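You operate a simulated robot arm through the tools that you are given. There is no shell and no other tool. Be economical: measure what you need, move in short steps, check, and stop when the job is done.

The job below is to be done with a simulated two-armed robot. You get a single attempt, and the scene is never put back.

Task
Grind the lumps in the blue pot to powder and lid it.
Fine: hold the pot still while you grind with the teal rod; rod back in its stand, lid pressed on, pot to the clear end of the bench. What is to be rubbed or washed off counts as gone when no trace of it is left.

It is judged by the outcome, as a careful person would: the job done as asked, and still so three seconds after it is handed in. It fails if anything else is knocked over, pushed out of place, dropped, spilled or broken. Lids that push on must go on centred and level and be pressed home; caps that screw on are set level and turned clockwise until they are tight.

Robot
Two 7-joint arms with four-finger grippers on one trunk, on a base that drives. Base frame: it is fixed to the floor where the robot stands at the start and does not move with it; the origin is under the middle of the robot, x ahead of it, y to its left, z up; the surface under the hand at the start is at about z = 860. Readings come in mm, degrees, newtons and seconds.
The left shoulder is at the start at [40, 181, 1179], the right one opposite. With the tool pointing down near the work surface each hand reaches from about 320 to 840 mm from the robot's upright axis, wherever it stands, measured 20 degrees to its own side. Places, roughly: clear end of the wooden bench [400, -300, 900]. Payload 3.67 kg a hand.
Tool frame (each hand has its own): the origin (TCP) lies between the finger pads and is the grasp point; the fingertips stand 28 mm ahead of it; z points along the fingers, y is the line along which they close. Largest opening 112 mm; the body of the gripper starts 73 mm behind the TCP.
Orientation is that of the tool frame in the base frame, as [roll, pitch, yaw] about the fixed x, y, z axes, in that order (R = Rz(yaw) Ry(pitch) Rx(roll)). With the fingers straight down and closing along the base's y, the tool's x points along the base's -x, its y along +y and its z along -z.

Tools
- The arms move only by the tool apply_moves. It takes "left_moves", "right_moves" or both (then of equal length, played together; a hand with none holds still); each is one flat list of numbers, 7 for each row, row after row: the shift along the tool's x, y, z in mm, then the turn, a rotation vector about the tool's x, y, z in rad, then the opening, from 0 (shut) to 1 (fully open). In form: [dx, dy, dz, ax, ay, az, jaw, dx, dy, dz, ax, ay, az, jaw, ...]. A call has 1 to 8 rows; each row shifts and turns the commanded pose from where the row before left it, along the tool's axes as they then stand. Rows are played at 5 a second. More than 50 mm and 8.6 degrees between two rows, or a gripper value outside its range, and nothing of the call is played. Where a pose cannot be reached the arm comes as near as it can. A force on the tool above 90 N (or 10 N above the force at the start of the call, whichever is more), or a blocked arm, ends the call early, and 0.2 s more pass. Each finger halts on what it meets, pressing with about 39 N; the grip force reading is that of the motor and also rises with nothing between the fingers. The clock runs only during rows and for 0.2 s after the last one: add rows that do not move to give the fingers time. It gives the time, the measured TCP pose, the force on the tool (base axes), the opening and the grip force at its end, in the units of the frame above (readings bear some noise), with the torque about the TCP (base axes, N m) and any sound that the robot's microphone picked up.
- Cameras (640 x 400 px; columns grow to the right, rows downward): "scene" is now at [108.7, -5.5, 1407.6]; the picture's right is [-0.07, -1.00, 0.00], its down [-0.59, 0.04, -0.81] and it looks along [0.81, -0.05, -0.59] (base axes); focal length 216 px, centre (320, 200). "left" rides on the left gripper at [60, 18, -104] in its tool frame; the picture's right is [-0.29, 0.96, 0.00], its down [-0.80, -0.24, -0.55] and it looks along [-0.53, -0.16, 0.83] (tool axes); focal length 234 px, centre (320, 200). "right" rides on the right gripper at [60, -18, -104] in its tool frame; the picture's right is [0.29, 0.96, 0.00], its down [-0.80, 0.24, -0.55] and it looks along [-0.53, 0.16, 0.83] (tool axes); focal length 234 px, centre (320, 200). There is no depth. A picture from a camera that has moved, and an enlarged one, comes with that camera's place and axes in the base frame and with its lens.
- capture(camera): a new picture of that camera. It takes no simulated time.
- raise_lower(by): slides the trunk up (or, below 0, down) by that many mm; the arms and the scene camera ride with it, the base frame stays. It gives what a move gives, with no picture.
- drive_base(legs): drives the robot by 1 to 6 legs, each [ahead, left, turn to the left] in mm, mm and degrees, along the robot's own axes; the way and the turn of a leg run together, so that a leg with both is an arc; at most 1500 mm and 180 degrees a leg. The arms and the cameras ride along, it lands a little off, and it stops where it bumps. It gives what a move gives.
- aim_head(pan, tilt): turns the head with the scene camera to pan (to the left, within 86 degrees either way) and tilt (down, from -29 to 69), counted from straight ahead of the robot. It gives what a move gives.
- enlarge(camera, box): a new picture of the part [left, top, right, bottom] of that camera's present view, enlarged. It takes no simulated time.
- sign_off(): hands the job in; it is judged then, once.

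Go step by step. Nothing tells you exact positions but the pictures and the camera data: compare them with the known pose of the tool, close in by small moves and look again before you grip or let go. The budget is 120 turns and 108 pictures, counting those below and the enlarged ones. Unless the task says otherwise, let go and move clear before handing in, and close with one line.

The tools are called after "Call:" as name(argument=value, ...) on one line, values as JSON. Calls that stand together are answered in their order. apply_moves: Moves the arms, as the interface text tells. Its arguments: {"type":"object","properties":{"left_moves":{"type":"array","items":{"type":"number"}},"right_moves":{"type":"array","items":{"type":"number"}}},"required":[]} The other tools are called the same way: raise_lower (by) slides the trunk up or down; drive_base (legs) drives the base; aim_head (pan, tilt) turns the head that bears the scene camera; capture (camera) takes a picture; enlarge (camera, box) takes an enlarged picture of a part of a camera's view; sign_off () hands the job in.

At the start:

```text
time: 0.0
left_position: [448.7, 234.8, 1291.9]
left_ee_rot: [179.9, 0.1, 179.9]
left_ft_force: [-0.2, -0.8, -0.3]
left_torque: [0.0, -0.01, 0.01]
left_finger_gap: 112.1
left_grasp_force: 0.1
right_position: [543.8, -169.1, 1190.9]
right_ee_rot: [180.0, 0.1, 180.0]
right_ft_force: [1.1, -0.3, -0.1]
right_torque: [0.0, -0.01, 0.05]
right_finger_gap: 111.9
right_grasp_force: 0.1
trunk travel left (down, up): [-300.0, 214.0]
robot x, y, heading: [-2.8, -0.5, -0.1]
head pan, tilt: [-3.8, 35.9]
```

scene: 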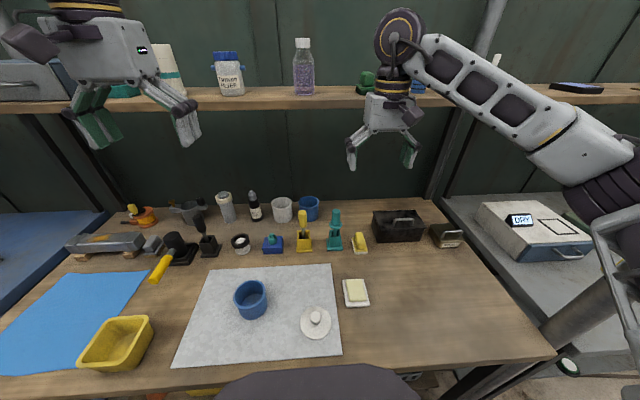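
right: 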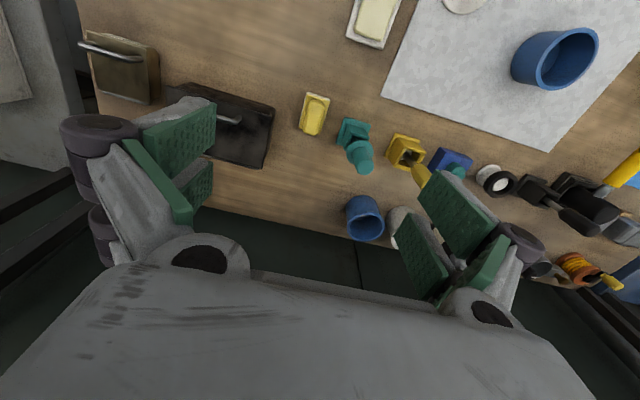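
left: 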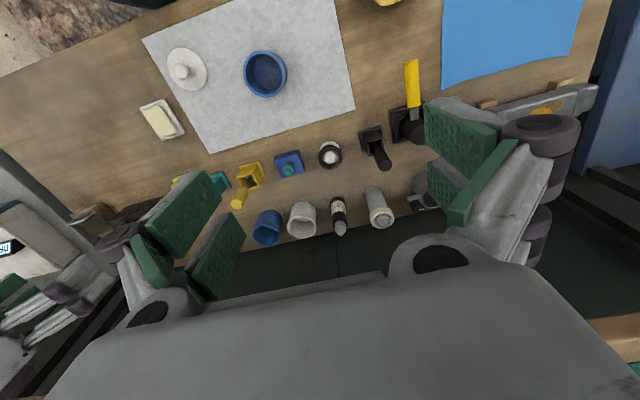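

I see the blue pot and a white lid on a grey mat, and a row of stands behind with rods in yellow, teal and blue. I'll enlarge these first to measure them.

Call:
enlarge(camera="scene", box=[220, 190, 380, 290])

Call:
enlarge(camera="scene", box=[200, 260, 380, 372])

Call:
enlarge(camera="right", box=[280, 0, 640, 225])

```text
4.00 times, centred on (300, 240) of scene
camera zoom: at [108.7, -5.5, 1407.6], right [-0.07, -1.0, 0.0], down [-0.59, 0.04, -0.81], along [0.81, -0.05, -0.59], focal length 865 px, centre (400, 40)
```

zoom: 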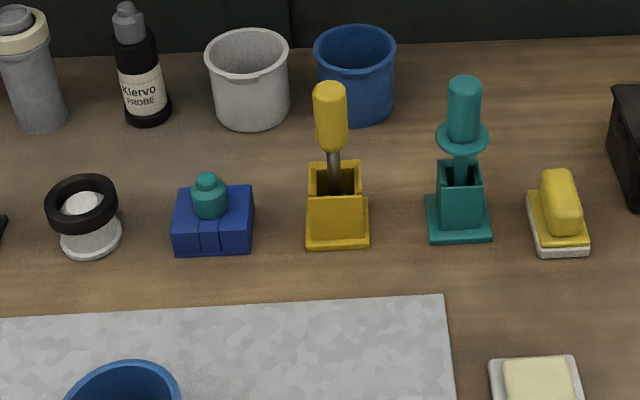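

```text
3.56 times, centred on (290, 316) of scene
camera zoom: at [108.7, -5.5, 1407.6], right [-0.07, -1.0, 0.0], down [-0.59, 0.04, -0.81], along [0.81, -0.05, -0.59], focal length 769 px, centre (427, -212)
```

zoom: 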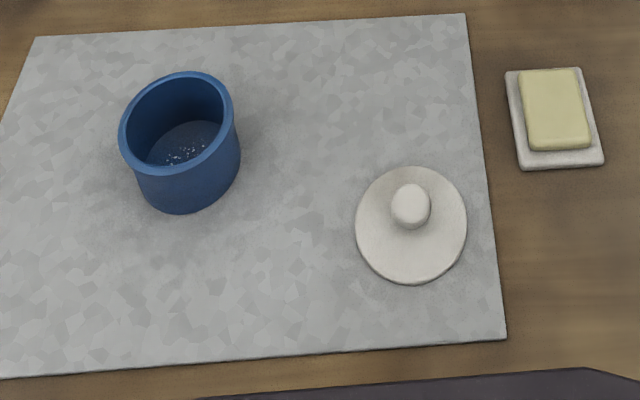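

```text
1.78 times, centred on (460, 112) of right
camera zoom: at [483.4, -187.7, 1294.7], right [-0.29, 0.96, 0.0], down [0.8, 0.24, 0.55], along [0.53, 0.16, -0.83], focal length 416 px, centre (71, 356)
```

zoom: 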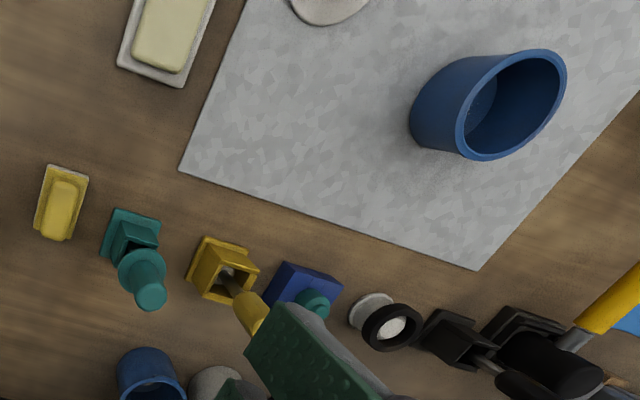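

The pot is near (403, 143) and the lid near (356, -11). The teal rod stands near (608, -88). I'll take enlarged left and right views to refine these by triangulation.

Call:
enlarge(camera="left", box=[150, 20, 310, 120])

Call:
enlarge(camera="right", box=[300, 80, 460, 180])

Call:
enlarge(camera="scene", box=[210, 265, 290, 315])

Call:
enlarge(camera="scene", box=[295, 200, 375, 250])

```text
4.00 times, centred on (230, 70) of left
camera zoom: at [388.5, 252.5, 1395.1], right [0.29, 0.96, 0.0], down [0.8, -0.24, 0.55], along [0.53, -0.16, -0.83], focal length 937 px, centre (680, 720)
```

zoom: 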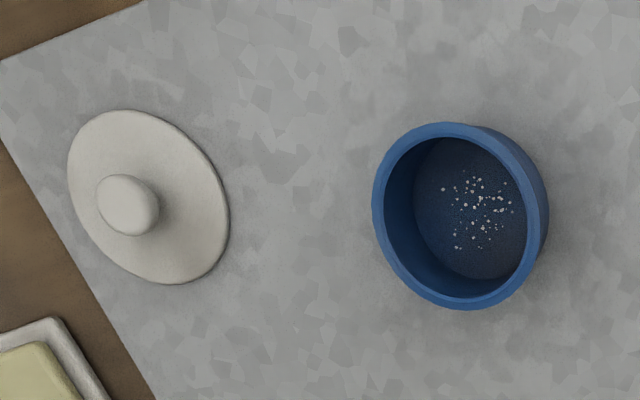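

```text
4.00 times, centred on (380, 130) of right
camera zoom: at [483.4, -187.7, 1294.7], right [-0.29, 0.96, 0.0], down [0.8, 0.24, 0.55], along [0.53, 0.16, -0.83], focal length 937 px, centre (80, 480)
```

zoom: 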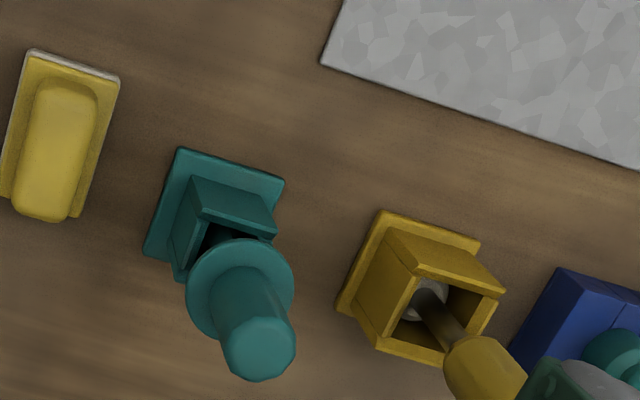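

```text
8.00 times, centred on (250, 290) of scene
camera zoom: at [108.7, -5.5, 1407.6], right [-0.07, -1.0, 0.0], down [-0.59, 0.04, -0.81], along [0.81, -0.05, -0.59], focal length 1729 px, centre (880, -520)
```

zoom: 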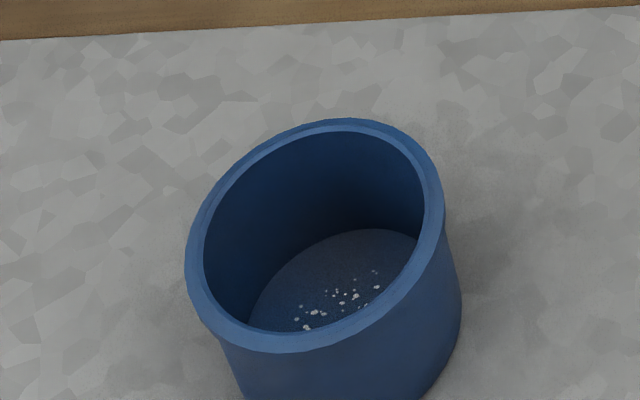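

```text
8.00 times, centred on (335, 225) of scene
camera zoom: at [108.7, -5.5, 1407.6], right [-0.07, -1.0, 0.0], down [-0.59, 0.04, -0.81], along [0.81, -0.05, -0.59], focal length 1729 px, centre (200, 0)
```

zoom: 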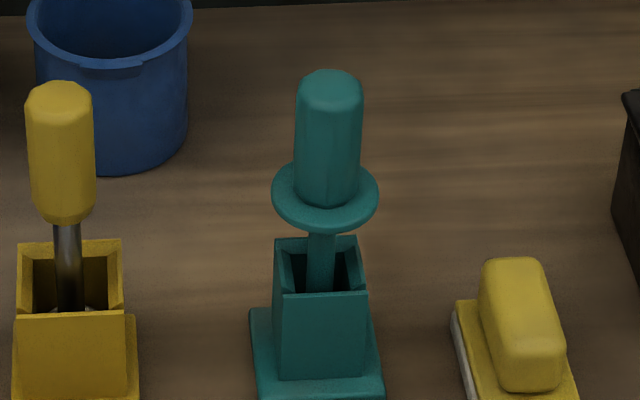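

The triangulated positions are: pot (403, 143) with its rim at z≈924, rod (597, -88) with its flange at z≈957 and top at z≈1012, and lid (354, -12). I'll bring the right hand above the rod and start turning the left hand for a tilted side grip on the pot.

Call:
apply_moves(right_moves=[-6.65, 10.1, 12.5, 0, 0, 0, 0.6, -6.65, 10.1, 12.5, 0, 0, 0, 0.6, -6.65, 10.1, 12.5, 0, 0, 0, 0.6, -6.65, 10.1, 12.5, 0, 0, 0, 0.6, -6.65, 10.1, 12.5, 0, 0, 0, 0.6, -6.65, 10.1, 12.5, 0, 0, 0, 0.6, -6.65, 10.1, 12.5, 0, 0, 0, 0.6, -6.65, 10.1, 12.5, 0, 0, 0, 0.6], left_moves=[0, 0, 10, 0, 0, 0.143, 1, 0, 0, 10, 0, 0, 0.143, 1, 0, 0, 10, 0, 0, 0.143, 1, 0, 0, 10, 0, 0, 0.143, 1, 0, 0, 10, 0, 0, 0.143, 1, 0, 0, 10, 0, 0, 0.143, 1, 0, 0, 10, 0, 0, 0.143, 1, 0, 0, 10, 0, 0, 0.143, 1])

```text
time: 1.8
left_position: [450.3, 235.0, 1211.8]
left_ee_rot: [180.0, 0.0, 114.4]
left_ft_force: [-0.2, 0.1, -0.5]
left_torque: [0.0, 0.0, 0.02]
left_finger_gap: 112.1
left_grasp_force: 0.0
right_position: [597.5, -86.2, 1092.5]
right_ee_rot: [-180.0, 0.0, -180.0]
right_ft_force: [-0.3, -0.6, 0.3]
right_torque: [0.02, -0.04, 0.02]
right_finger_gap: 67.1
right_grasp_force: 0.1
trunk travel left (down, up): [-300.0, 214.0]
robot x, y, heading: [-0.9, -0.1, 0.0]
head pan, tilt: [-3.8, 35.9]
```

Both moves tracked well. I'll finish the left yaw and begin its tilt, then check the right hand over the rod.

Call:
apply_moves(left_moves=[0, 0, 10, 0, 0, 0.1425, 1, 0, 0, 10, 0, 0, 0.1425, 1, 0, 0, 10, 0, 0, 0.1425, 1, 0, 0, 0, 0, -0.125, 0, 1, 0, 0, 0, 0, -0.125, 0, 1, 0, 0, 0, 0, -0.125, 0, 1, 0, 0, 0, 0, -0.125, 0, 1, 0, 0, 0, 0, -0.125, 0, 1])

Call:
capture(camera="right")

Call:
capture(camera="scene")

```text
time: 3.6
left_position: [449.0, 234.5, 1180.2]
left_ee_rot: [180.0, 36.0, 90.0]
left_ft_force: [0.4, 0.2, -0.9]
left_torque: [-0.05, 0.0, 0.01]
left_finger_gap: 111.8
left_grasp_force: 0.1
right_position: [597.7, -85.4, 1092.4]
right_ee_rot: [-180.0, -0.1, 179.9]
right_ft_force: [-0.7, 0.7, 0.5]
right_torque: [-0.01, 0.02, 0.04]
right_finger_gap: 67.1
right_grasp_force: 0.2
trunk travel left (down, up): [-300.0, 214.0]
robot x, y, heading: [1.2, 0.4, -0.2]
head pan, tilt: [-3.8, 35.9]
```

```text
97 pictures are left
camera right: at [536.8, -105.9, 1195.7], right [-0.29, 0.96, 0.0], down [0.8, 0.24, 0.55], along [0.53, 0.16, -0.83], focal length 234 px, centre (320, 200)
```

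right: 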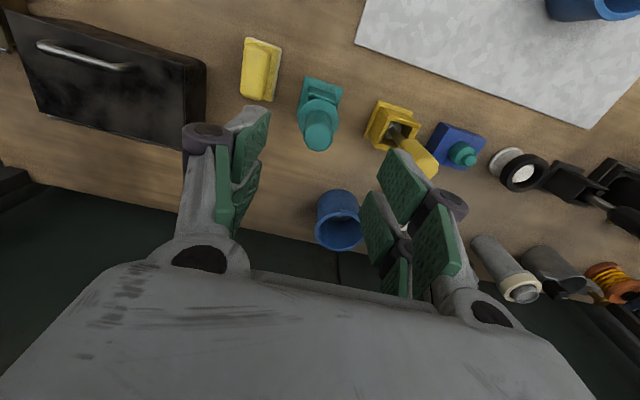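

```text
96 pictures are left
camera scene: at [108.7, -4.7, 1407.6], right [-0.07, -1.0, 0.0], down [-0.59, 0.04, -0.81], along [0.81, -0.05, -0.59], focal length 216 px, centre (320, 200)
```

scene: 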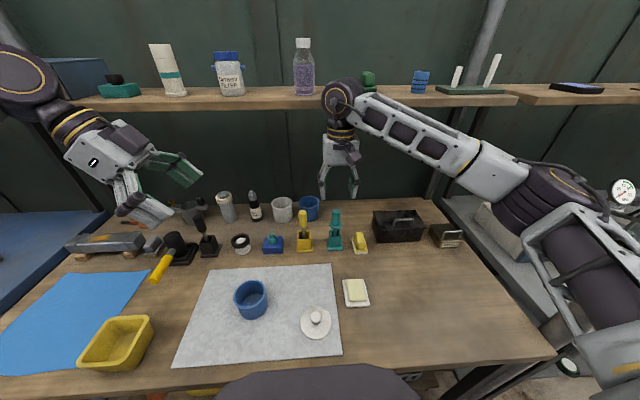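

The right camera confirms the rod at about (595.5, -88.5). I'll lower the right hand around the handle while the left goes to its standoff beside the pot.

Call:
apply_moves(right_moves=[1, -1.5, 0, 0, 0, 0, 0.6, 1, -1.5, 0, 0, 0, 0, 0.6, 0, 0, 15, 0, 0, 0, 0.6, 0, 0, 15, 0, 0, 0, 0.6, 0, 0, 15, 0, 0, 0, 0.6, 0, 0, 15, 0, 0, 0, 0.6, 0, 0, 10, 0, 0, 0, 0.6, 0, 0, 10, 0, 0, 0, 0.6], left_moves=[0, 0, 0, 0, -0.122, 0, 1, 0, 0, 0, 0, -0.122, 0, 1, 26, -7.7, 26.6, 0, 0, 0, 1, 26, -7.7, 26.6, 0, 0, 0, 1, 26, -7.7, 26.6, 0, 0, 0, 1, 26, -7.7, 26.6, 0, 0, 0, 1, 26, -7.7, 26.6, 0, 0, 0, 1, 26, -7.7, 26.6, 0, 0, 0, 1])

Call:
capture(camera="scene")

Call:
capture(camera="left")

Call:
capture(camera="right")

```text
time: 5.4
left_position: [403.7, 215.6, 959.3]
left_ee_rot: [-180.0, 49.7, 90.0]
left_ft_force: [0.3, -0.3, 0.5]
left_torque: [0.0, 0.01, -0.01]
left_finger_gap: 112.1
left_grasp_force: 0.2
right_position: [595.8, -89.9, 1011.7]
right_ee_rot: [-180.0, 0.0, 179.9]
right_ft_force: [-0.1, 0.7, 0.2]
right_torque: [-0.03, 0.02, 0.03]
right_finger_gap: 67.1
right_grasp_force: 0.1
trunk travel left (down, up): [-300.0, 214.0]
robot x, y, heading: [0.6, 1.6, -0.0]
head pan, tilt: [-3.8, 35.9]
```

```text
95 pictures are left
camera scene: at [109.2, -5.3, 1407.6], right [-0.07, -1.0, 0.0], down [-0.59, 0.04, -0.81], along [0.81, -0.05, -0.59], focal length 216 px, centre (320, 200)
```

scene: 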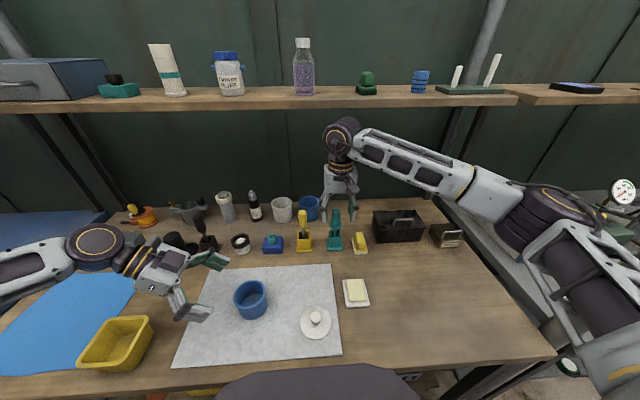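

```text
94 pictures are left
camera left: at [421.5, 333.6, 981.1], right [0.96, -0.19, 0.22], down [-0.24, -0.09, 0.97], along [-0.16, -0.98, -0.13], focal length 234 px, centre (320, 200)
```

left: 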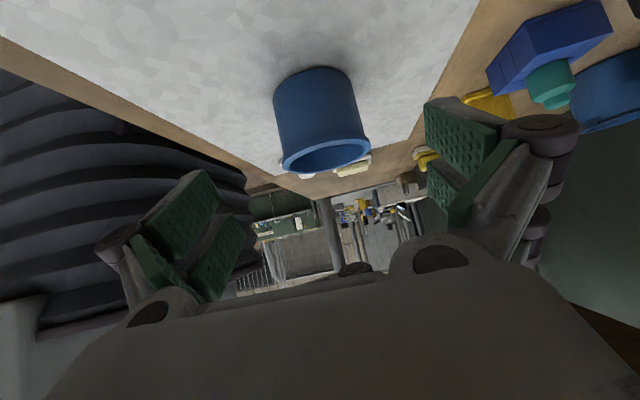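

```text
93 pictures are left
camera right: at [534.9, -110.3, 1115.1], right [-0.29, 0.96, 0.0], down [0.8, 0.24, 0.55], along [0.53, 0.16, -0.83], focal length 234 px, centre (320, 200)
```

right: 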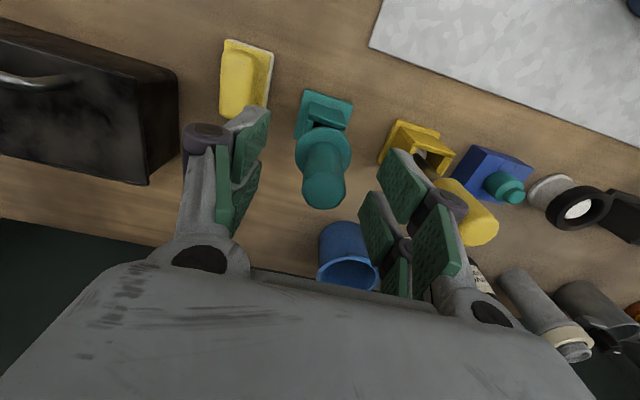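

The left hand lines up with the pot and the right hand straddles the handle. I'll advance both.

Call:
apply_moves(right_moves=[0, 1, 6, 0, 0, 0, 0.6, 0, 0, 6, 0, 0, 0, 0.6, 0, 0, 6, 0, 0, 0, 0.6, 0, 0, 0, 0, 0, 0, 0.6, 0, 0, 0, 0, 0, 0, 0.6], left_moves=[0, 0, 18.4, 0, 0, 0, 1, 0, 0, 18.4, 0, 0, 0, 1, 0, 0, 18.4, 0, 0, 0, 1, 0, 0, 18.4, 0, 0, 0, 1, 0, 0, 18.4, 0, 0, 0, 1])

Call:
enlarge(camera="scene", box=[160, 220, 320, 320])

Call:
enlarge(camera="scene", box=[295, 180, 391, 240])

Call:
capture(camera="left")

```text
time: 6.6
left_position: [404.6, 141.4, 900.7]
left_ee_rot: [-179.9, 49.8, 90.1]
left_ft_force: [0.7, 0.8, 0.8]
left_torque: [-0.03, 0.02, 0.0]
left_finger_gap: 112.1
left_grasp_force: 0.0
right_position: [595.2, -88.7, 993.1]
right_ee_rot: [-180.0, 0.0, 179.9]
right_ft_force: [0.4, -0.4, -0.8]
right_torque: [0.0, 0.04, -0.03]
right_finger_gap: 67.1
right_grasp_force: 0.1
trunk travel left (down, up): [-300.0, 214.0]
robot x, y, heading: [0.2, -4.4, -0.1]
head pan, tilt: [-3.8, 35.9]
```

```text
4.00 times, centred on (240, 270) of scene
camera zoom: at [109.2, -5.7, 1407.6], right [-0.07, -1.0, 0.0], down [-0.59, 0.04, -0.81], along [0.81, -0.05, -0.59], focal length 865 px, centre (640, -80)
```

zoom: 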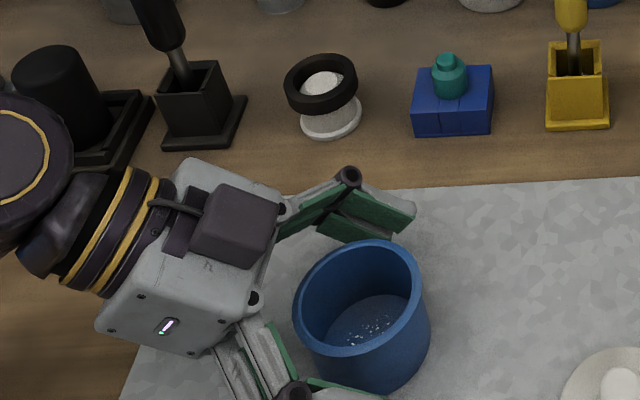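

```text
6.67 times, centred on (343, 210) of scene
camera zoom: at [109.2, -5.7, 1407.6], right [-0.07, -1.0, 0.0], down [-0.59, 0.04, -0.81], along [0.81, -0.05, -0.59], focal length 1441 px, centre (167, 133)
```

zoom: 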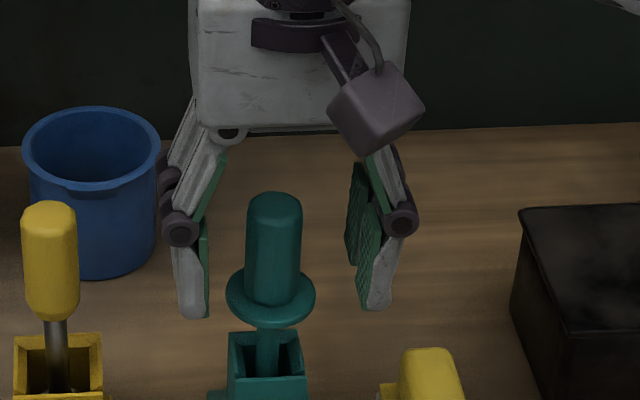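

```text
90 pictures are left
camera left: at [422.2, 259.9, 921.6], right [0.96, -0.19, 0.22], down [-0.24, -0.09, 0.97], along [-0.16, -0.98, -0.13], focal length 234 px, centre (320, 200)
```

left: 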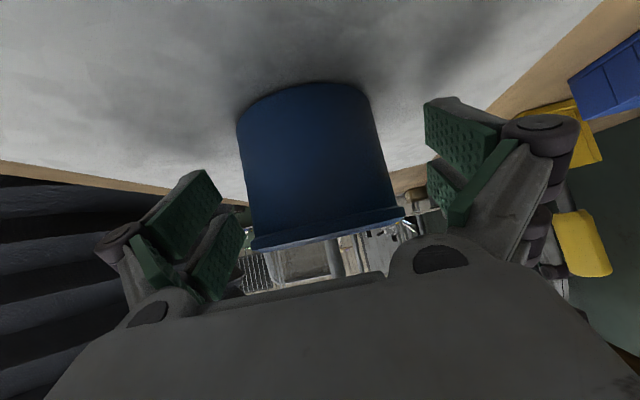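

Both hands are positioned. I'll raise the right hand 4 mm to clear the flange and shift it 2 mm in y, then close both grippers.

Call:
apply_moves(right_moves=[0, 2, -4, 0, 0, 0, 0.6, 0, 0, 0, 0, 0, 0, 0.4, 0, 0, 0, 0, 0, 0, 0.2, 0, 0, 0, 0, 0, 0, 0.0, 0, 0, 0, 0, 0, 0, 0.0], left_moves=[0, 0, 0, 0, 0, 0, 0.85, 0, 0, 0, 0, 0, 0, 0.75, 0, 0, 0, 0, 0, 0, 0.65, 0, 0, 0, 0, 0, 0, 0.6, 0, 0, 0, 0, 0, 0, 0.6])

Call:
capture(camera="scene")

Call:
capture(camera="left")

Call:
capture(camera="right")

```text
time: 7.8
left_position: [403.7, 141.2, 901.1]
left_ee_rot: [180.0, 49.8, 90.0]
left_ft_force: [-0.5, 0.4, 0.9]
left_torque: [-0.02, -0.04, 0.01]
left_finger_gap: 68.2
left_grasp_force: 39.1
right_position: [593.6, -86.8, 997.1]
right_ee_rot: [-179.9, 0.0, -180.0]
right_ft_force: [-0.5, 0.2, 1.0]
right_torque: [-0.02, -0.04, -0.01]
right_finger_gap: 23.6
right_grasp_force: 38.8
trunk travel left (down, up): [-300.0, 214.0]
robot x, y, heading: [-1.5, -0.3, 0.1]
head pan, tilt: [-3.8, 35.9]
```

```text
89 pictures are left
camera scene: at [108.7, -5.4, 1407.6], right [-0.07, -1.0, 0.0], down [-0.59, 0.04, -0.81], along [0.81, -0.05, -0.59], focal length 216 px, centre (320, 200)
```

scene: 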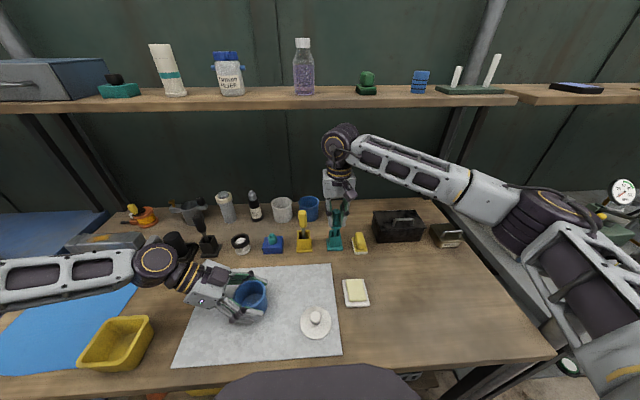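

```text
88 pictures are left
camera left: at [422.0, 260.2, 922.1], right [0.96, -0.19, 0.22], down [-0.24, -0.09, 0.97], along [-0.16, -0.98, -0.13], focal length 234 px, centre (320, 200)
```

left: 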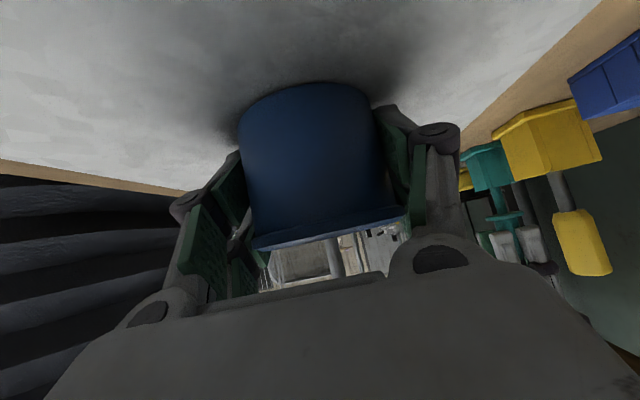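

```text
87 pictures are left
camera right: at [534.6, -106.9, 1100.8], right [-0.29, 0.96, 0.0], down [0.8, 0.24, 0.55], along [0.53, 0.16, -0.83], focal length 234 px, centre (320, 200)
```

right: 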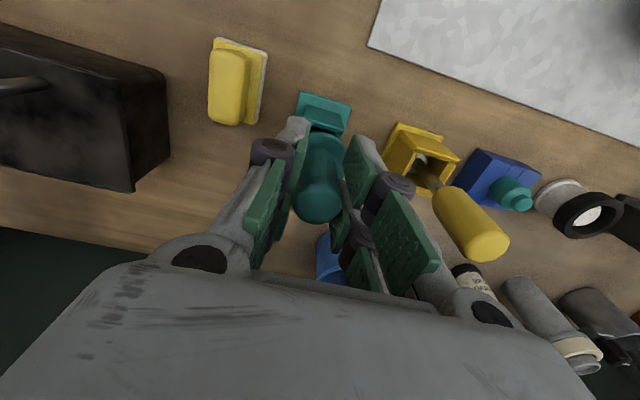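

Both are gripped: the pot at a 68 mm gap and the handle at 23.6 mm. I'll lift the rod straight up out of its stand.

Call:
apply_moves(right_moves=[0, 0, -8, 0, 0, 0, 0, 0, 0, -15, 0, 0, 0, 0, 0, 0, -20, 0, 0, 0, 0, 0, 0, -20, 0, 0, 0, 0, 0, 0, -25, 0, 0, 0, 0, 0, 0, -25, 0, 0, 0, 0, 0, 0, -25, 0, 0, 0, 0])

Call:
enlarge(camera="scene", box=[280, 120, 408, 250])

```text
time: 9.4
left_position: [404.9, 141.4, 900.1]
left_ee_rot: [-180.0, 49.7, 89.9]
left_ft_force: [-0.6, 2.0, 3.5]
left_torque: [0.03, -0.02, -0.01]
left_finger_gap: 68.2
left_grasp_force: 38.8
right_position: [595.9, -89.0, 1137.0]
right_ee_rot: [179.9, 0.0, -180.0]
right_ft_force: [-0.1, 1.0, -0.6]
right_torque: [-0.01, 0.02, -0.01]
right_finger_gap: 23.2
right_grasp_force: 39.2
trunk travel left (down, up): [-300.0, 214.0]
robot x, y, heading: [-2.0, 1.0, -0.1]
head pan, tilt: [-3.8, 35.9]
```

```text
3.08 times, centred on (344, 185) of scene
camera zoom: at [108.3, -5.2, 1407.6], right [-0.07, -1.0, 0.0], down [-0.59, 0.04, -0.81], along [0.81, -0.05, -0.59], focal length 665 px, centre (246, 246)
```

zoom: 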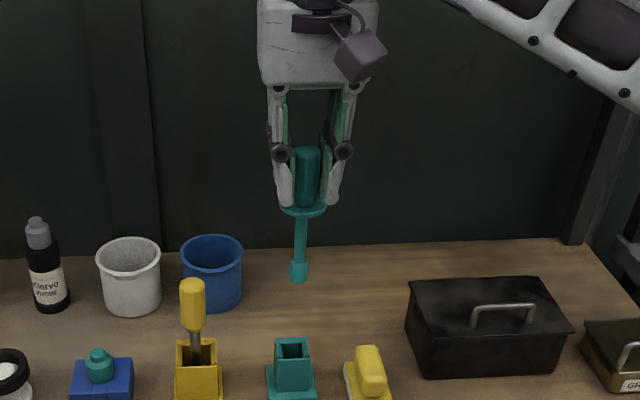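

The rod is out and hangs vertically, with its tip about 127 mm below the TCP. I'll re-measure the pot now that it's gripped.

Call:
enlarge(camera="scene", box=[210, 265, 290, 315])

Call:
apply_moves(right_moves=[24, 29, 0, 0, 0, 0, 0, 24, 29, 0, 0, 0, 0, 0, 24, 29, 0, 0, 0, 0, 0, 24, 29, 0, 0, 0, 0, 0, 24, 29, 0, 0, 0, 0, 0, 24, 29, 0, 0, 0, 0, 0, 24, 29, 0, 0, 0, 0, 0, 24, 29, 0, 0, 0, 0, 0])

Call:
capture(camera="scene")

Call:
capture(camera="right")

```text
8.00 times, centred on (250, 290) of scene
camera zoom: at [108.3, -5.2, 1407.6], right [-0.07, -1.0, 0.0], down [-0.59, 0.04, -0.81], along [0.81, -0.05, -0.59], focal length 1729 px, centre (880, -520)
```

zoom: 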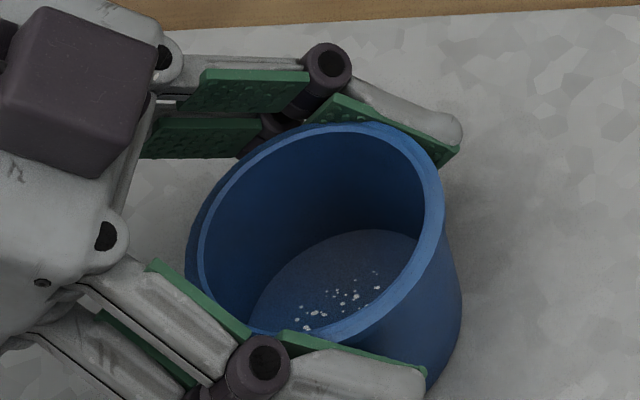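

```text
time: 11.2
left_position: [404.4, 142.7, 900.9]
left_ee_rot: [-179.9, 49.8, 90.1]
left_ft_force: [-0.4, 1.6, 3.7]
left_torque: [0.1, -0.08, 0.02]
left_finger_gap: 68.2
left_grasp_force: 38.8
right_position: [403.6, 149.4, 1134.3]
right_ee_rot: [-179.9, 0.0, 180.0]
right_ft_force: [0.6, 0.6, 0.1]
right_torque: [-0.02, 0.01, 0.03]
right_finger_gap: 23.2
right_grasp_force: 38.6
trunk travel left (down, up): [-300.0, 214.0]
robot x, y, heading: [0.2, -3.3, -0.1]
head pan, tilt: [-3.8, 35.9]
```

```text
84 pictures are left
camera scene: at [107.9, -4.1, 1407.7], right [-0.07, -1.0, 0.0], down [-0.59, 0.04, -0.81], along [0.81, -0.05, -0.59], focal length 216 px, centre (320, 200)
```

scene: 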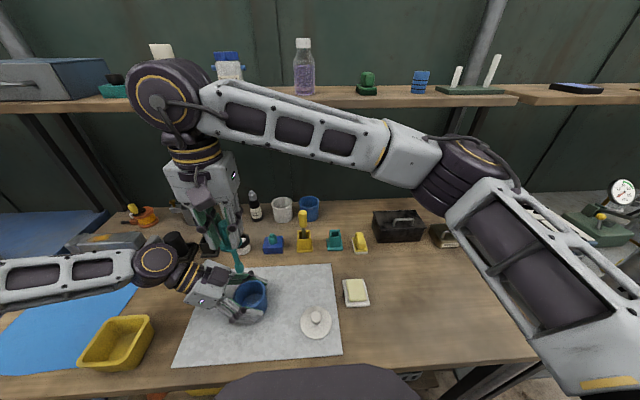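

```text
83 pictures are left
camera right: at [343.3, 128.7, 1238.6], right [-0.29, 0.96, 0.0], down [0.8, 0.24, 0.55], along [0.53, 0.16, -0.83], focal length 234 px, centre (320, 200)
```

right: 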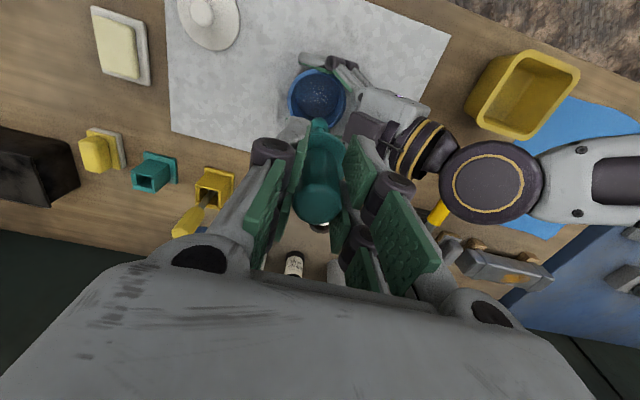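

The rod is over the pot. The left gripper's housing is close on the +y side, so I'll turn the right hand 90° to be slim in y before descending.

Call:
apply_moves(right_moves=[0, -6, 0, 0, 0, -0.1428, 0, 0, 0, 0, 0, 0, -0.1428, 0, 0, 0, 0, 0, 0, -0.1428, 0, 0, 0, 0, 0, 0, -0.1428, 0, 0, 0, 0, 0, 0, -0.1428, 0, 0, 0, 0, 0, 0, -0.1428, 0, 0, 0, 0, 0, 0, -0.1428, 0, 0, 0, 0, 0, 0, -0.1428, 0])

Call:
apply_moves(right_moves=[0, 0, 0, 0, 0, -0.1428, 0, 0, 0, 0, 0, 0, -0.1428, 0, 0, 0, 0, 0, 0, -0.1428, 0, 0, 0, 20, 0, 0, 0, 0, 0, 0, 20, 0, 0, 0, 0])

Call:
capture(camera="scene")

Call:
enlarge(camera="scene", box=[180, 220, 308, 300])

Call:
capture(camera="right")

```text
time: 13.0
left_position: [404.4, 142.1, 900.7]
left_ee_rot: [-180.0, 49.8, 90.0]
left_ft_force: [0.2, 0.3, 2.6]
left_torque: [0.01, -0.1, 0.01]
left_finger_gap: 68.5
left_grasp_force: 38.9
right_position: [402.1, 139.3, 1137.1]
right_ee_rot: [-179.9, 0.1, -114.5]
right_ft_force: [-1.2, 0.0, -0.6]
right_torque: [0.02, 0.02, -0.01]
right_finger_gap: 23.2
right_grasp_force: 39.1
trunk travel left (down, up): [-300.0, 214.0]
robot x, y, heading: [-3.6, -1.6, -0.0]
head pan, tilt: [-3.8, 35.9]
```

```text
time: 14.2
left_position: [404.3, 141.7, 900.5]
left_ee_rot: [180.0, 49.8, 90.0]
left_ft_force: [-0.4, 0.1, 3.2]
left_torque: [0.0, -0.04, 0.02]
left_finger_gap: 68.2
left_grasp_force: 38.8
right_position: [402.0, 139.5, 1096.3]
right_ee_rot: [-180.0, 0.0, -95.5]
right_ft_force: [-0.6, 0.9, -0.7]
right_torque: [-0.01, -0.01, 0.01]
right_finger_gap: 23.2
right_grasp_force: 39.7
right hand out of reach, approached as far as the arm can: row 3
trunk travel left (down, up): [-300.0, 214.0]
robot x, y, heading: [-1.6, 3.0, 0.1]
head pan, tilt: [-3.8, 35.9]
```

```text
82 pictures are left
camera scene: at [108.5, -5.3, 1407.6], right [-0.07, -1.0, 0.0], down [-0.59, 0.04, -0.81], along [0.81, -0.05, -0.59], focal length 216 px, centre (320, 200)
```

scene: 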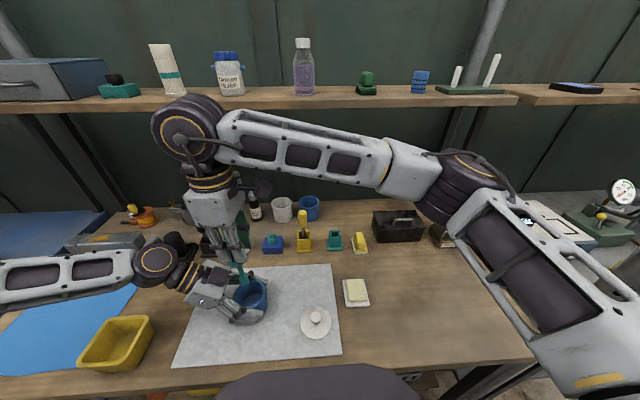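

```text
5.00 times, centred on (244, 260) of scene
camera zoom: at [108.5, -5.3, 1407.6], right [-0.07, -1.0, 0.0], down [-0.59, 0.04, -0.81], along [0.81, -0.05, -0.59], focal length 1081 px, centre (700, -100)
```

zoom: 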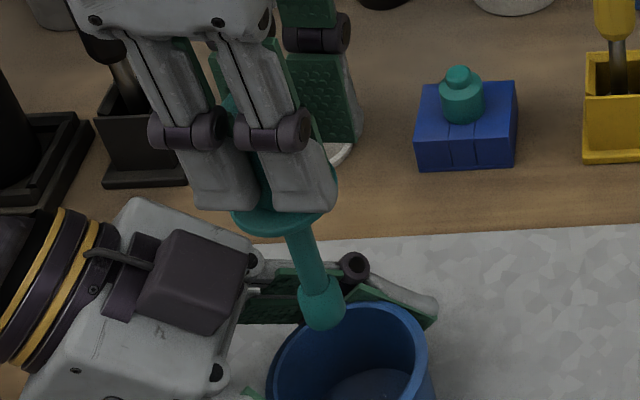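

```text
80 pictures are left
camera right: at [415.7, 76.5, 1198.8], right [-0.98, -0.2, 0.0], down [-0.16, 0.82, 0.55], along [-0.11, 0.54, -0.83], focal length 234 px, centre (320, 200)
```

right: 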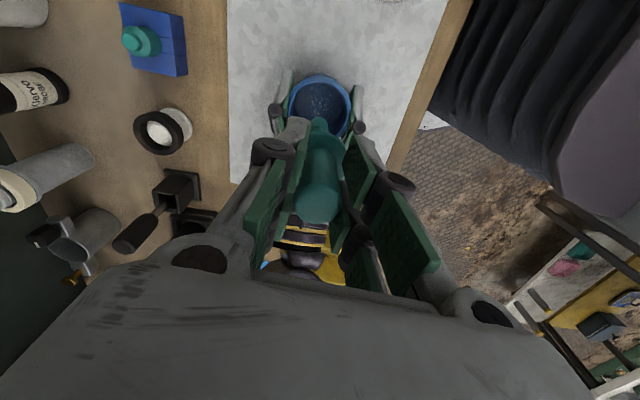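

The tip is over the pot at about (401, 142). I'll back off the yaw limit by one row, then lower the tip into the pot.

Call:
apply_moves(right_moves=[0, 0, 0, 0, 0, 0.1428, 0, -0.4, -3, 20, 0, 0, 0, 0, 0, 0, 20, 0, 0, 0, 0, 0, 0, 20, 0, 0, 0, 0, 0, 0, 20, 0, 0, 0, 0])

Call:
enlarge(camera="scene", box=[180, 220, 308, 300])

```text
time: 15.4
left_position: [405.2, 141.5, 900.8]
left_ee_rot: [179.9, 49.9, 90.0]
left_ft_force: [-0.5, -0.6, 1.9]
left_torque: [-0.01, -0.05, 0.04]
left_finger_gap: 68.5
left_grasp_force: 38.9
right_position: [405.5, 139.0, 1013.8]
right_ee_rot: [-179.9, 0.0, -103.7]
right_ft_force: [0.5, 0.3, -0.1]
right_torque: [0.04, 0.02, 0.01]
right_finger_gap: 23.0
right_grasp_force: 39.2
trunk travel left (down, up): [-300.0, 214.0]
robot x, y, heading: [-0.3, 0.3, 0.1]
head pan, tilt: [-3.8, 35.9]
```

```text
5.00 times, centred on (244, 260) of scene
camera zoom: at [108.5, -5.3, 1407.6], right [-0.07, -1.0, 0.0], down [-0.59, 0.04, -0.81], along [0.81, -0.05, -0.59], focal length 1081 px, centre (700, -100)
```

zoom: 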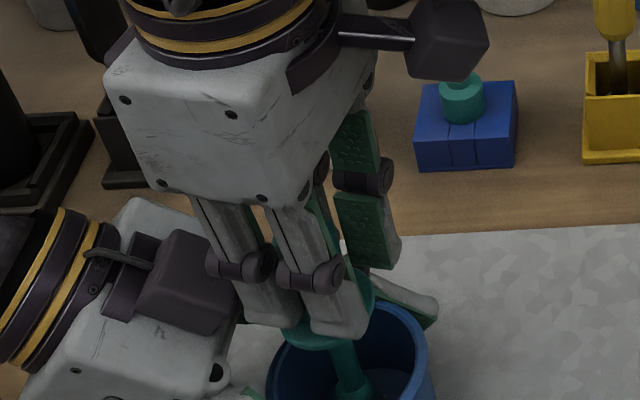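

The tip is inside the pot, about 18 mm above the floor. I'll lower it slowly and watch the force.

Call:
apply_moves(right_moves=[0, 0, 3, 0, 0, 0, 0, 0, 0, 3, 0, 0, 0, 0, 0, 0, 3, 0, 0, 0, 0, 0, 0, 3, 0, 0, 0, 0, 0, 0, 2, 0, 0, 0, 0, 0, 0, 0, 0, 0, 0, 0])

Call:
enlarge(camera="scene", box=[200, 240, 296, 310])

```text
time: 16.8
left_position: [404.2, 141.1, 900.4]
left_ee_rot: [179.9, 49.8, 90.0]
left_ft_force: [0.3, 0.2, 3.1]
left_torque: [0.0, -0.09, 0.02]
left_finger_gap: 68.3
left_grasp_force: 39.4
right_position: [406.0, 139.2, 1001.8]
right_ee_rot: [-179.9, 0.0, -103.6]
right_ft_force: [0.3, 0.2, 0.2]
right_torque: [-0.01, 0.01, 0.0]
right_finger_gap: 23.0
right_grasp_force: 39.1
trunk travel left (down, up): [-300.0, 214.0]
robot x, y, heading: [-0.5, 3.0, 0.1]
head pan, tilt: [-3.8, 35.9]
```

```text
5.71 times, centred on (248, 275) of scene
camera zoom: at [108.5, -5.4, 1407.6], right [-0.07, -1.0, 0.0], down [-0.59, 0.04, -0.81], along [0.81, -0.05, -0.59], focal length 1235 px, centre (731, -229)
```

zoom: 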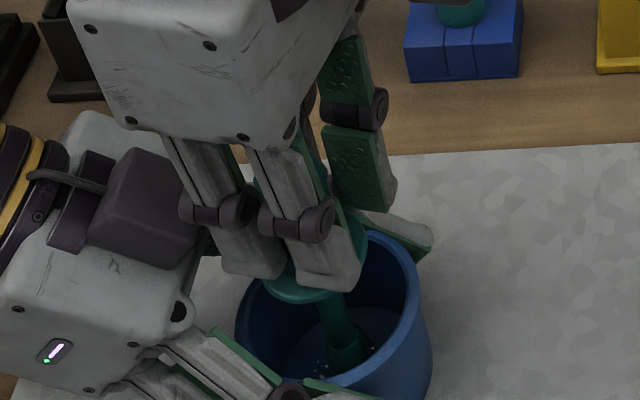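

There's no contact yet, so I'll continue down in 2 mm steps.

Call:
apply_moves(right_moves=[0, 0, 2, 0, 0, 0, 0, 0, 0, 2, 0, 0, 0, 0, 0, 0, 2, 0, 0, 0, 0, 0, 0, 0, 0, 0, 0, 0])

```text
time: 17.8
left_position: [403.9, 142.6, 900.8]
left_ee_rot: [180.0, 49.8, 90.0]
left_ft_force: [5.5, -1.7, -10.6]
left_torque: [-0.15, -0.21, 0.07]
left_finger_gap: 68.4
left_grasp_force: 38.7
right_position: [406.1, 138.9, 997.1]
right_ee_rot: [-180.0, 0.4, -103.6]
right_ft_force: [-0.9, 1.9, 31.2]
right_torque: [0.45, 0.07, 0.0]
right_finger_gap: 22.8
right_grasp_force: 39.3
trunk travel left (down, up): [-300.0, 214.0]
robot x, y, heading: [-1.4, -2.8, 0.2]
head pan, tilt: [-3.8, 35.9]
```

Contact was made at TCP z≈998 with 31 N. I'll ease off slightly and begin circular grinding at 8 mm radius.

Call:
apply_moves(right_moves=[7.7, 3.1, -0.5, 0, 0, 0, 0, -2.34, 5.66, 0, 0, 0, 0, 0, -5.66, 2.34, 0, 0, 0, 0, 0, -5.66, -2.34, 0, 0, 0, 0, 0, -2.34, -5.66, 0, 0, 0, 0, 0, 2.34, -5.66, 0, 0, 0, 0, 0, 5.66, -2.34, 0, 0, 0, 0, 0, 5.66, 2.34, 0, 0, 0, 0, 0])

Call:
enlarge(camera="scene", box=[210, 265, 290, 315])

```text
time: 19.6
left_position: [405.3, 140.5, 900.9]
left_ee_rot: [-180.0, 49.8, 90.0]
left_ft_force: [-1.7, -0.5, -1.8]
left_torque: [0.0, 0.01, -0.01]
left_finger_gap: 68.4
left_grasp_force: 38.8
right_position: [408.3, 132.6, 995.0]
right_ee_rot: [-180.0, 0.0, -103.7]
right_ft_force: [1.1, 0.1, 2.4]
right_torque: [0.09, -0.17, 0.04]
right_finger_gap: 21.7
right_grasp_force: 39.1
trunk travel left (down, up): [-300.0, 214.0]
robot x, y, heading: [4.2, -3.8, -0.3]
head pan, tilt: [-3.8, 35.9]
```

```text
8.00 times, centred on (250, 290) of scene
camera zoom: at [108.6, -5.5, 1407.6], right [-0.07, -1.0, 0.0], down [-0.59, 0.04, -0.81], along [0.81, -0.05, -0.59], focal length 1729 px, centre (880, -520)
```

zoom: 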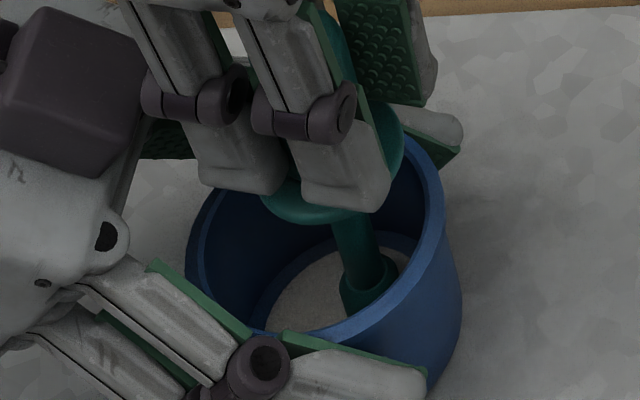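

The floor is now covered in powder and the force has eased off. I'll press slightly more and grind a wider loop of about 12 mm.

Call:
apply_moves(right_moves=[6.3, 5.66, 0.7, 0, 0, 0, 0, -3.5, 8.5, 0, 0, 0, 0, 0, -8.5, 3.5, 0, 0, 0, 0, 0, -8.5, -3.5, 0, 0, 0, 0, 0, -3.5, -8.5, 0, 0, 0, 0, 0, 3.5, -8.5, 0, 0, 0, 0, 0, 8.5, -3.5, 0, 0, 0, 0, 0, 8.5, 3.5, 0, 0, 0, 0, 0])

Call:
enlarge(camera="scene", box=[210, 265, 290, 315])

```text
time: 21.4
left_position: [404.5, 141.7, 900.8]
left_ee_rot: [-179.9, 49.7, 89.9]
left_ft_force: [-1.1, -0.7, 3.2]
left_torque: [0.02, -0.09, -0.04]
left_finger_gap: 68.2
left_grasp_force: 39.2
right_position: [410.6, 130.5, 995.2]
right_ee_rot: [-180.0, 0.1, -103.7]
right_ft_force: [-0.3, 0.0, -1.5]
right_torque: [-0.03, 0.0, 0.0]
right_finger_gap: 21.2
right_grasp_force: 38.9
trunk travel left (down, up): [-300.0, 214.0]
robot x, y, heading: [-3.0, -1.8, 0.2]
head pan, tilt: [-3.8, 35.9]
```

```text
8.00 times, centred on (250, 290) of scene
camera zoom: at [108.4, -5.6, 1407.6], right [-0.07, -1.0, 0.0], down [-0.59, 0.04, -0.81], along [0.81, -0.05, -0.59], focal length 1729 px, centre (880, -520)
```

zoom: 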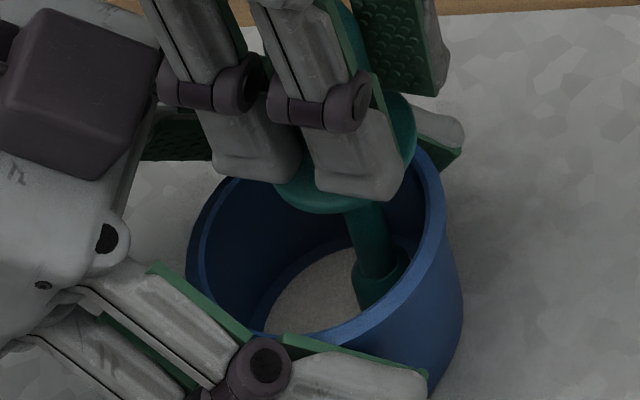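

It looks like fine powder all over. I'll return to centre, lift the rod out and inspect the floor.

Call:
apply_moves(right_moves=[-8.5, 8.5, 0, 0, 0, 0, 0, 0, 0, -10, 0, 0, 0, 0, 0, 0, -20, 0, 0, 0, 0, 0, 0, -25, 0, 0, 0, 0, 0, 0, -25, 0, 0, 0, 0, 0, 0, -30, 0, 0, 0, 0, 0, 0, -30, 0, 0, 0, 0])

Call:
enlarge(camera="scene", box=[210, 265, 290, 315])

Call:
enlarge(camera="right", box=[240, 40, 400, 140])

Call:
capture(camera="scene")

```text
time: 23.0
left_position: [405.3, 142.4, 900.4]
left_ee_rot: [-180.0, 49.8, 90.0]
left_ft_force: [0.2, 0.8, 4.2]
left_torque: [0.01, -0.08, 0.05]
left_finger_gap: 68.1
left_grasp_force: 38.8
right_position: [403.0, 140.1, 1134.7]
right_ee_rot: [-179.9, 0.0, -103.6]
right_ft_force: [0.8, 0.1, 0.1]
right_torque: [-0.02, 0.02, 0.01]
right_finger_gap: 21.5
right_grasp_force: 38.9
trunk travel left (down, up): [-300.0, 214.0]
robot x, y, heading: [-0.5, -0.6, -0.0]
head pan, tilt: [-3.8, 35.9]
```

```text
8.00 times, centred on (250, 290) of scene
camera zoom: at [108.3, -5.3, 1407.7], right [-0.07, -1.0, 0.0], down [-0.59, 0.04, -0.81], along [0.81, -0.05, -0.59], focal length 1729 px, centre (880, -520)
```

zoom: 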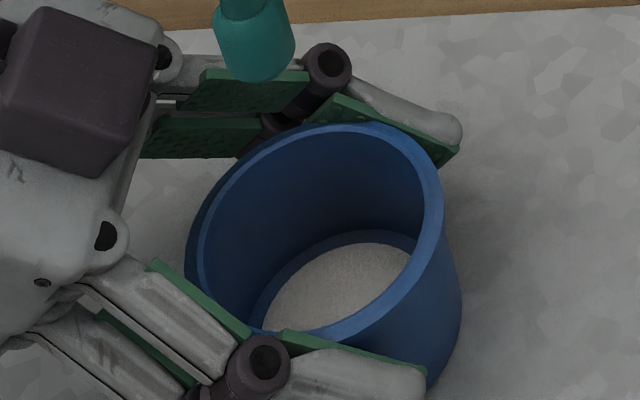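

```text
4.00 times, centred on (320, 90) of right
camera zoom: at [404.9, 75.0, 1238.0], right [-1.0, -0.05, 0.0], down [-0.05, 0.83, 0.55], along [-0.03, 0.55, -0.83], focal length 937 px, centre (320, 640)
```

zoom: 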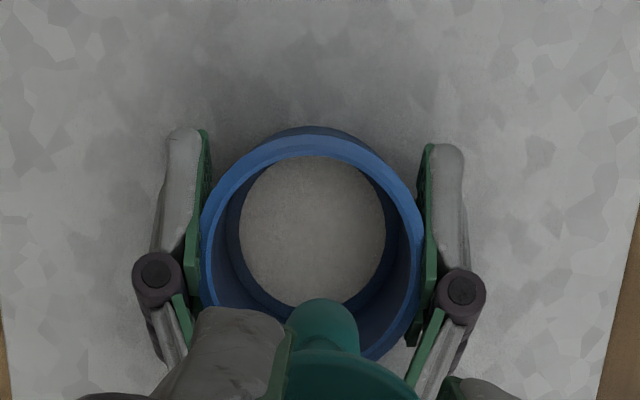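

```text
73 pictures are left
camera scene: at [108.3, -5.3, 1407.7], right [-0.07, -1.0, 0.0], down [-0.59, 0.04, -0.81], along [0.81, -0.05, -0.59], focal length 216 px, centre (320, 200)
```

scene: 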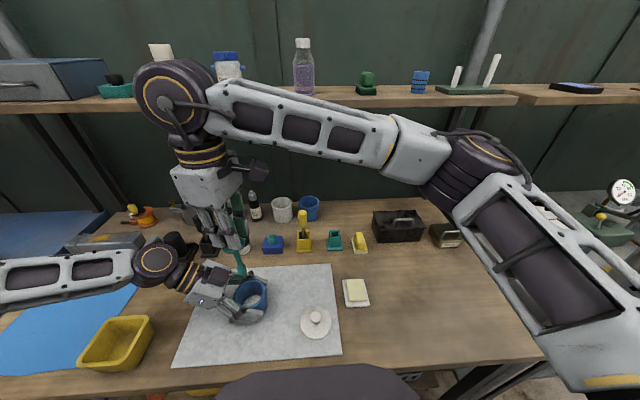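

The grinding is done: the powder is uniform, with no lumps from either view. I'll release and back off the left hand while turning the right hand back to its original yaw.

Call:
apply_moves(right_moves=[0, 0, 0, 0, 0, 0.1332, 0, 0, 0, 0, 0, 0, 0.1332, 0, 0, 0, 0, 0, 0, 0.1332, 0, 0, 0, 0, 0, 0, 0.1332, 0, 0, 0, 0, 0, 0, 0.1332, 0, 0, 0, 0, 0, 0, 0.1332, 0, 0, 0, 0, 0, 0, 0.1332, 0, 0, 0, 0, 0, 0, 0.1332, 0], left_moves=[0, 0, 0, 0, 0, 0, 0.8, 0, 0, 0, 0, 0, 0, 1, 0, 0, 0, 0, 0, 0, 1, 0, 0, 0, 0, 0, 0, 1, 0, 0, -18.4, 0, 0, 0, 1, 0, 0, -18.4, 0, 0, 0, 1, 0, 0, -18.4, 0, 0, 0, 1, 0, 0, -18.4, 0, 0, 0, 1])

Call:
capture(camera="scene")

```text
time: 24.8
left_position: [402.5, 198.4, 948.6]
left_ee_rot: [179.9, 49.8, 90.0]
left_ft_force: [0.7, 0.3, -0.3]
left_torque: [0.02, 0.0, 0.01]
left_finger_gap: 111.8
left_grasp_force: 0.1
right_position: [402.4, 139.7, 1135.5]
right_ee_rot: [-180.0, 0.0, -164.8]
right_ft_force: [-0.6, 0.1, -1.0]
right_torque: [-0.02, -0.01, 0.01]
right_finger_gap: 21.2
right_grasp_force: 38.6
trunk travel left (down, up): [-300.0, 214.0]
robot x, y, heading: [1.6, 1.9, -0.1]
head pan, tilt: [-3.8, 35.9]
```

```text
72 pictures are left
camera scene: at [108.2, -4.8, 1407.7], right [-0.07, -1.0, 0.0], down [-0.59, 0.04, -0.81], along [0.81, -0.05, -0.59], focal length 216 px, centre (320, 200)
```

scene: 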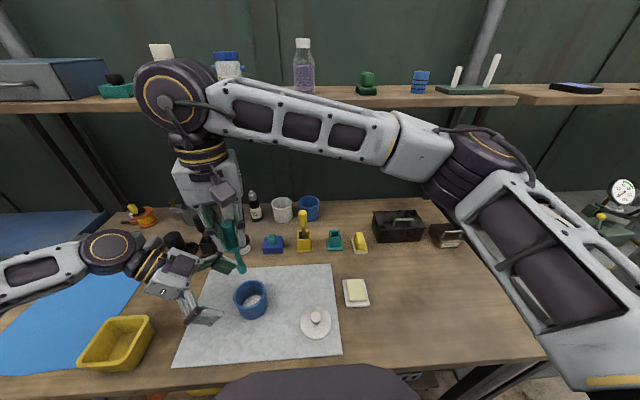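

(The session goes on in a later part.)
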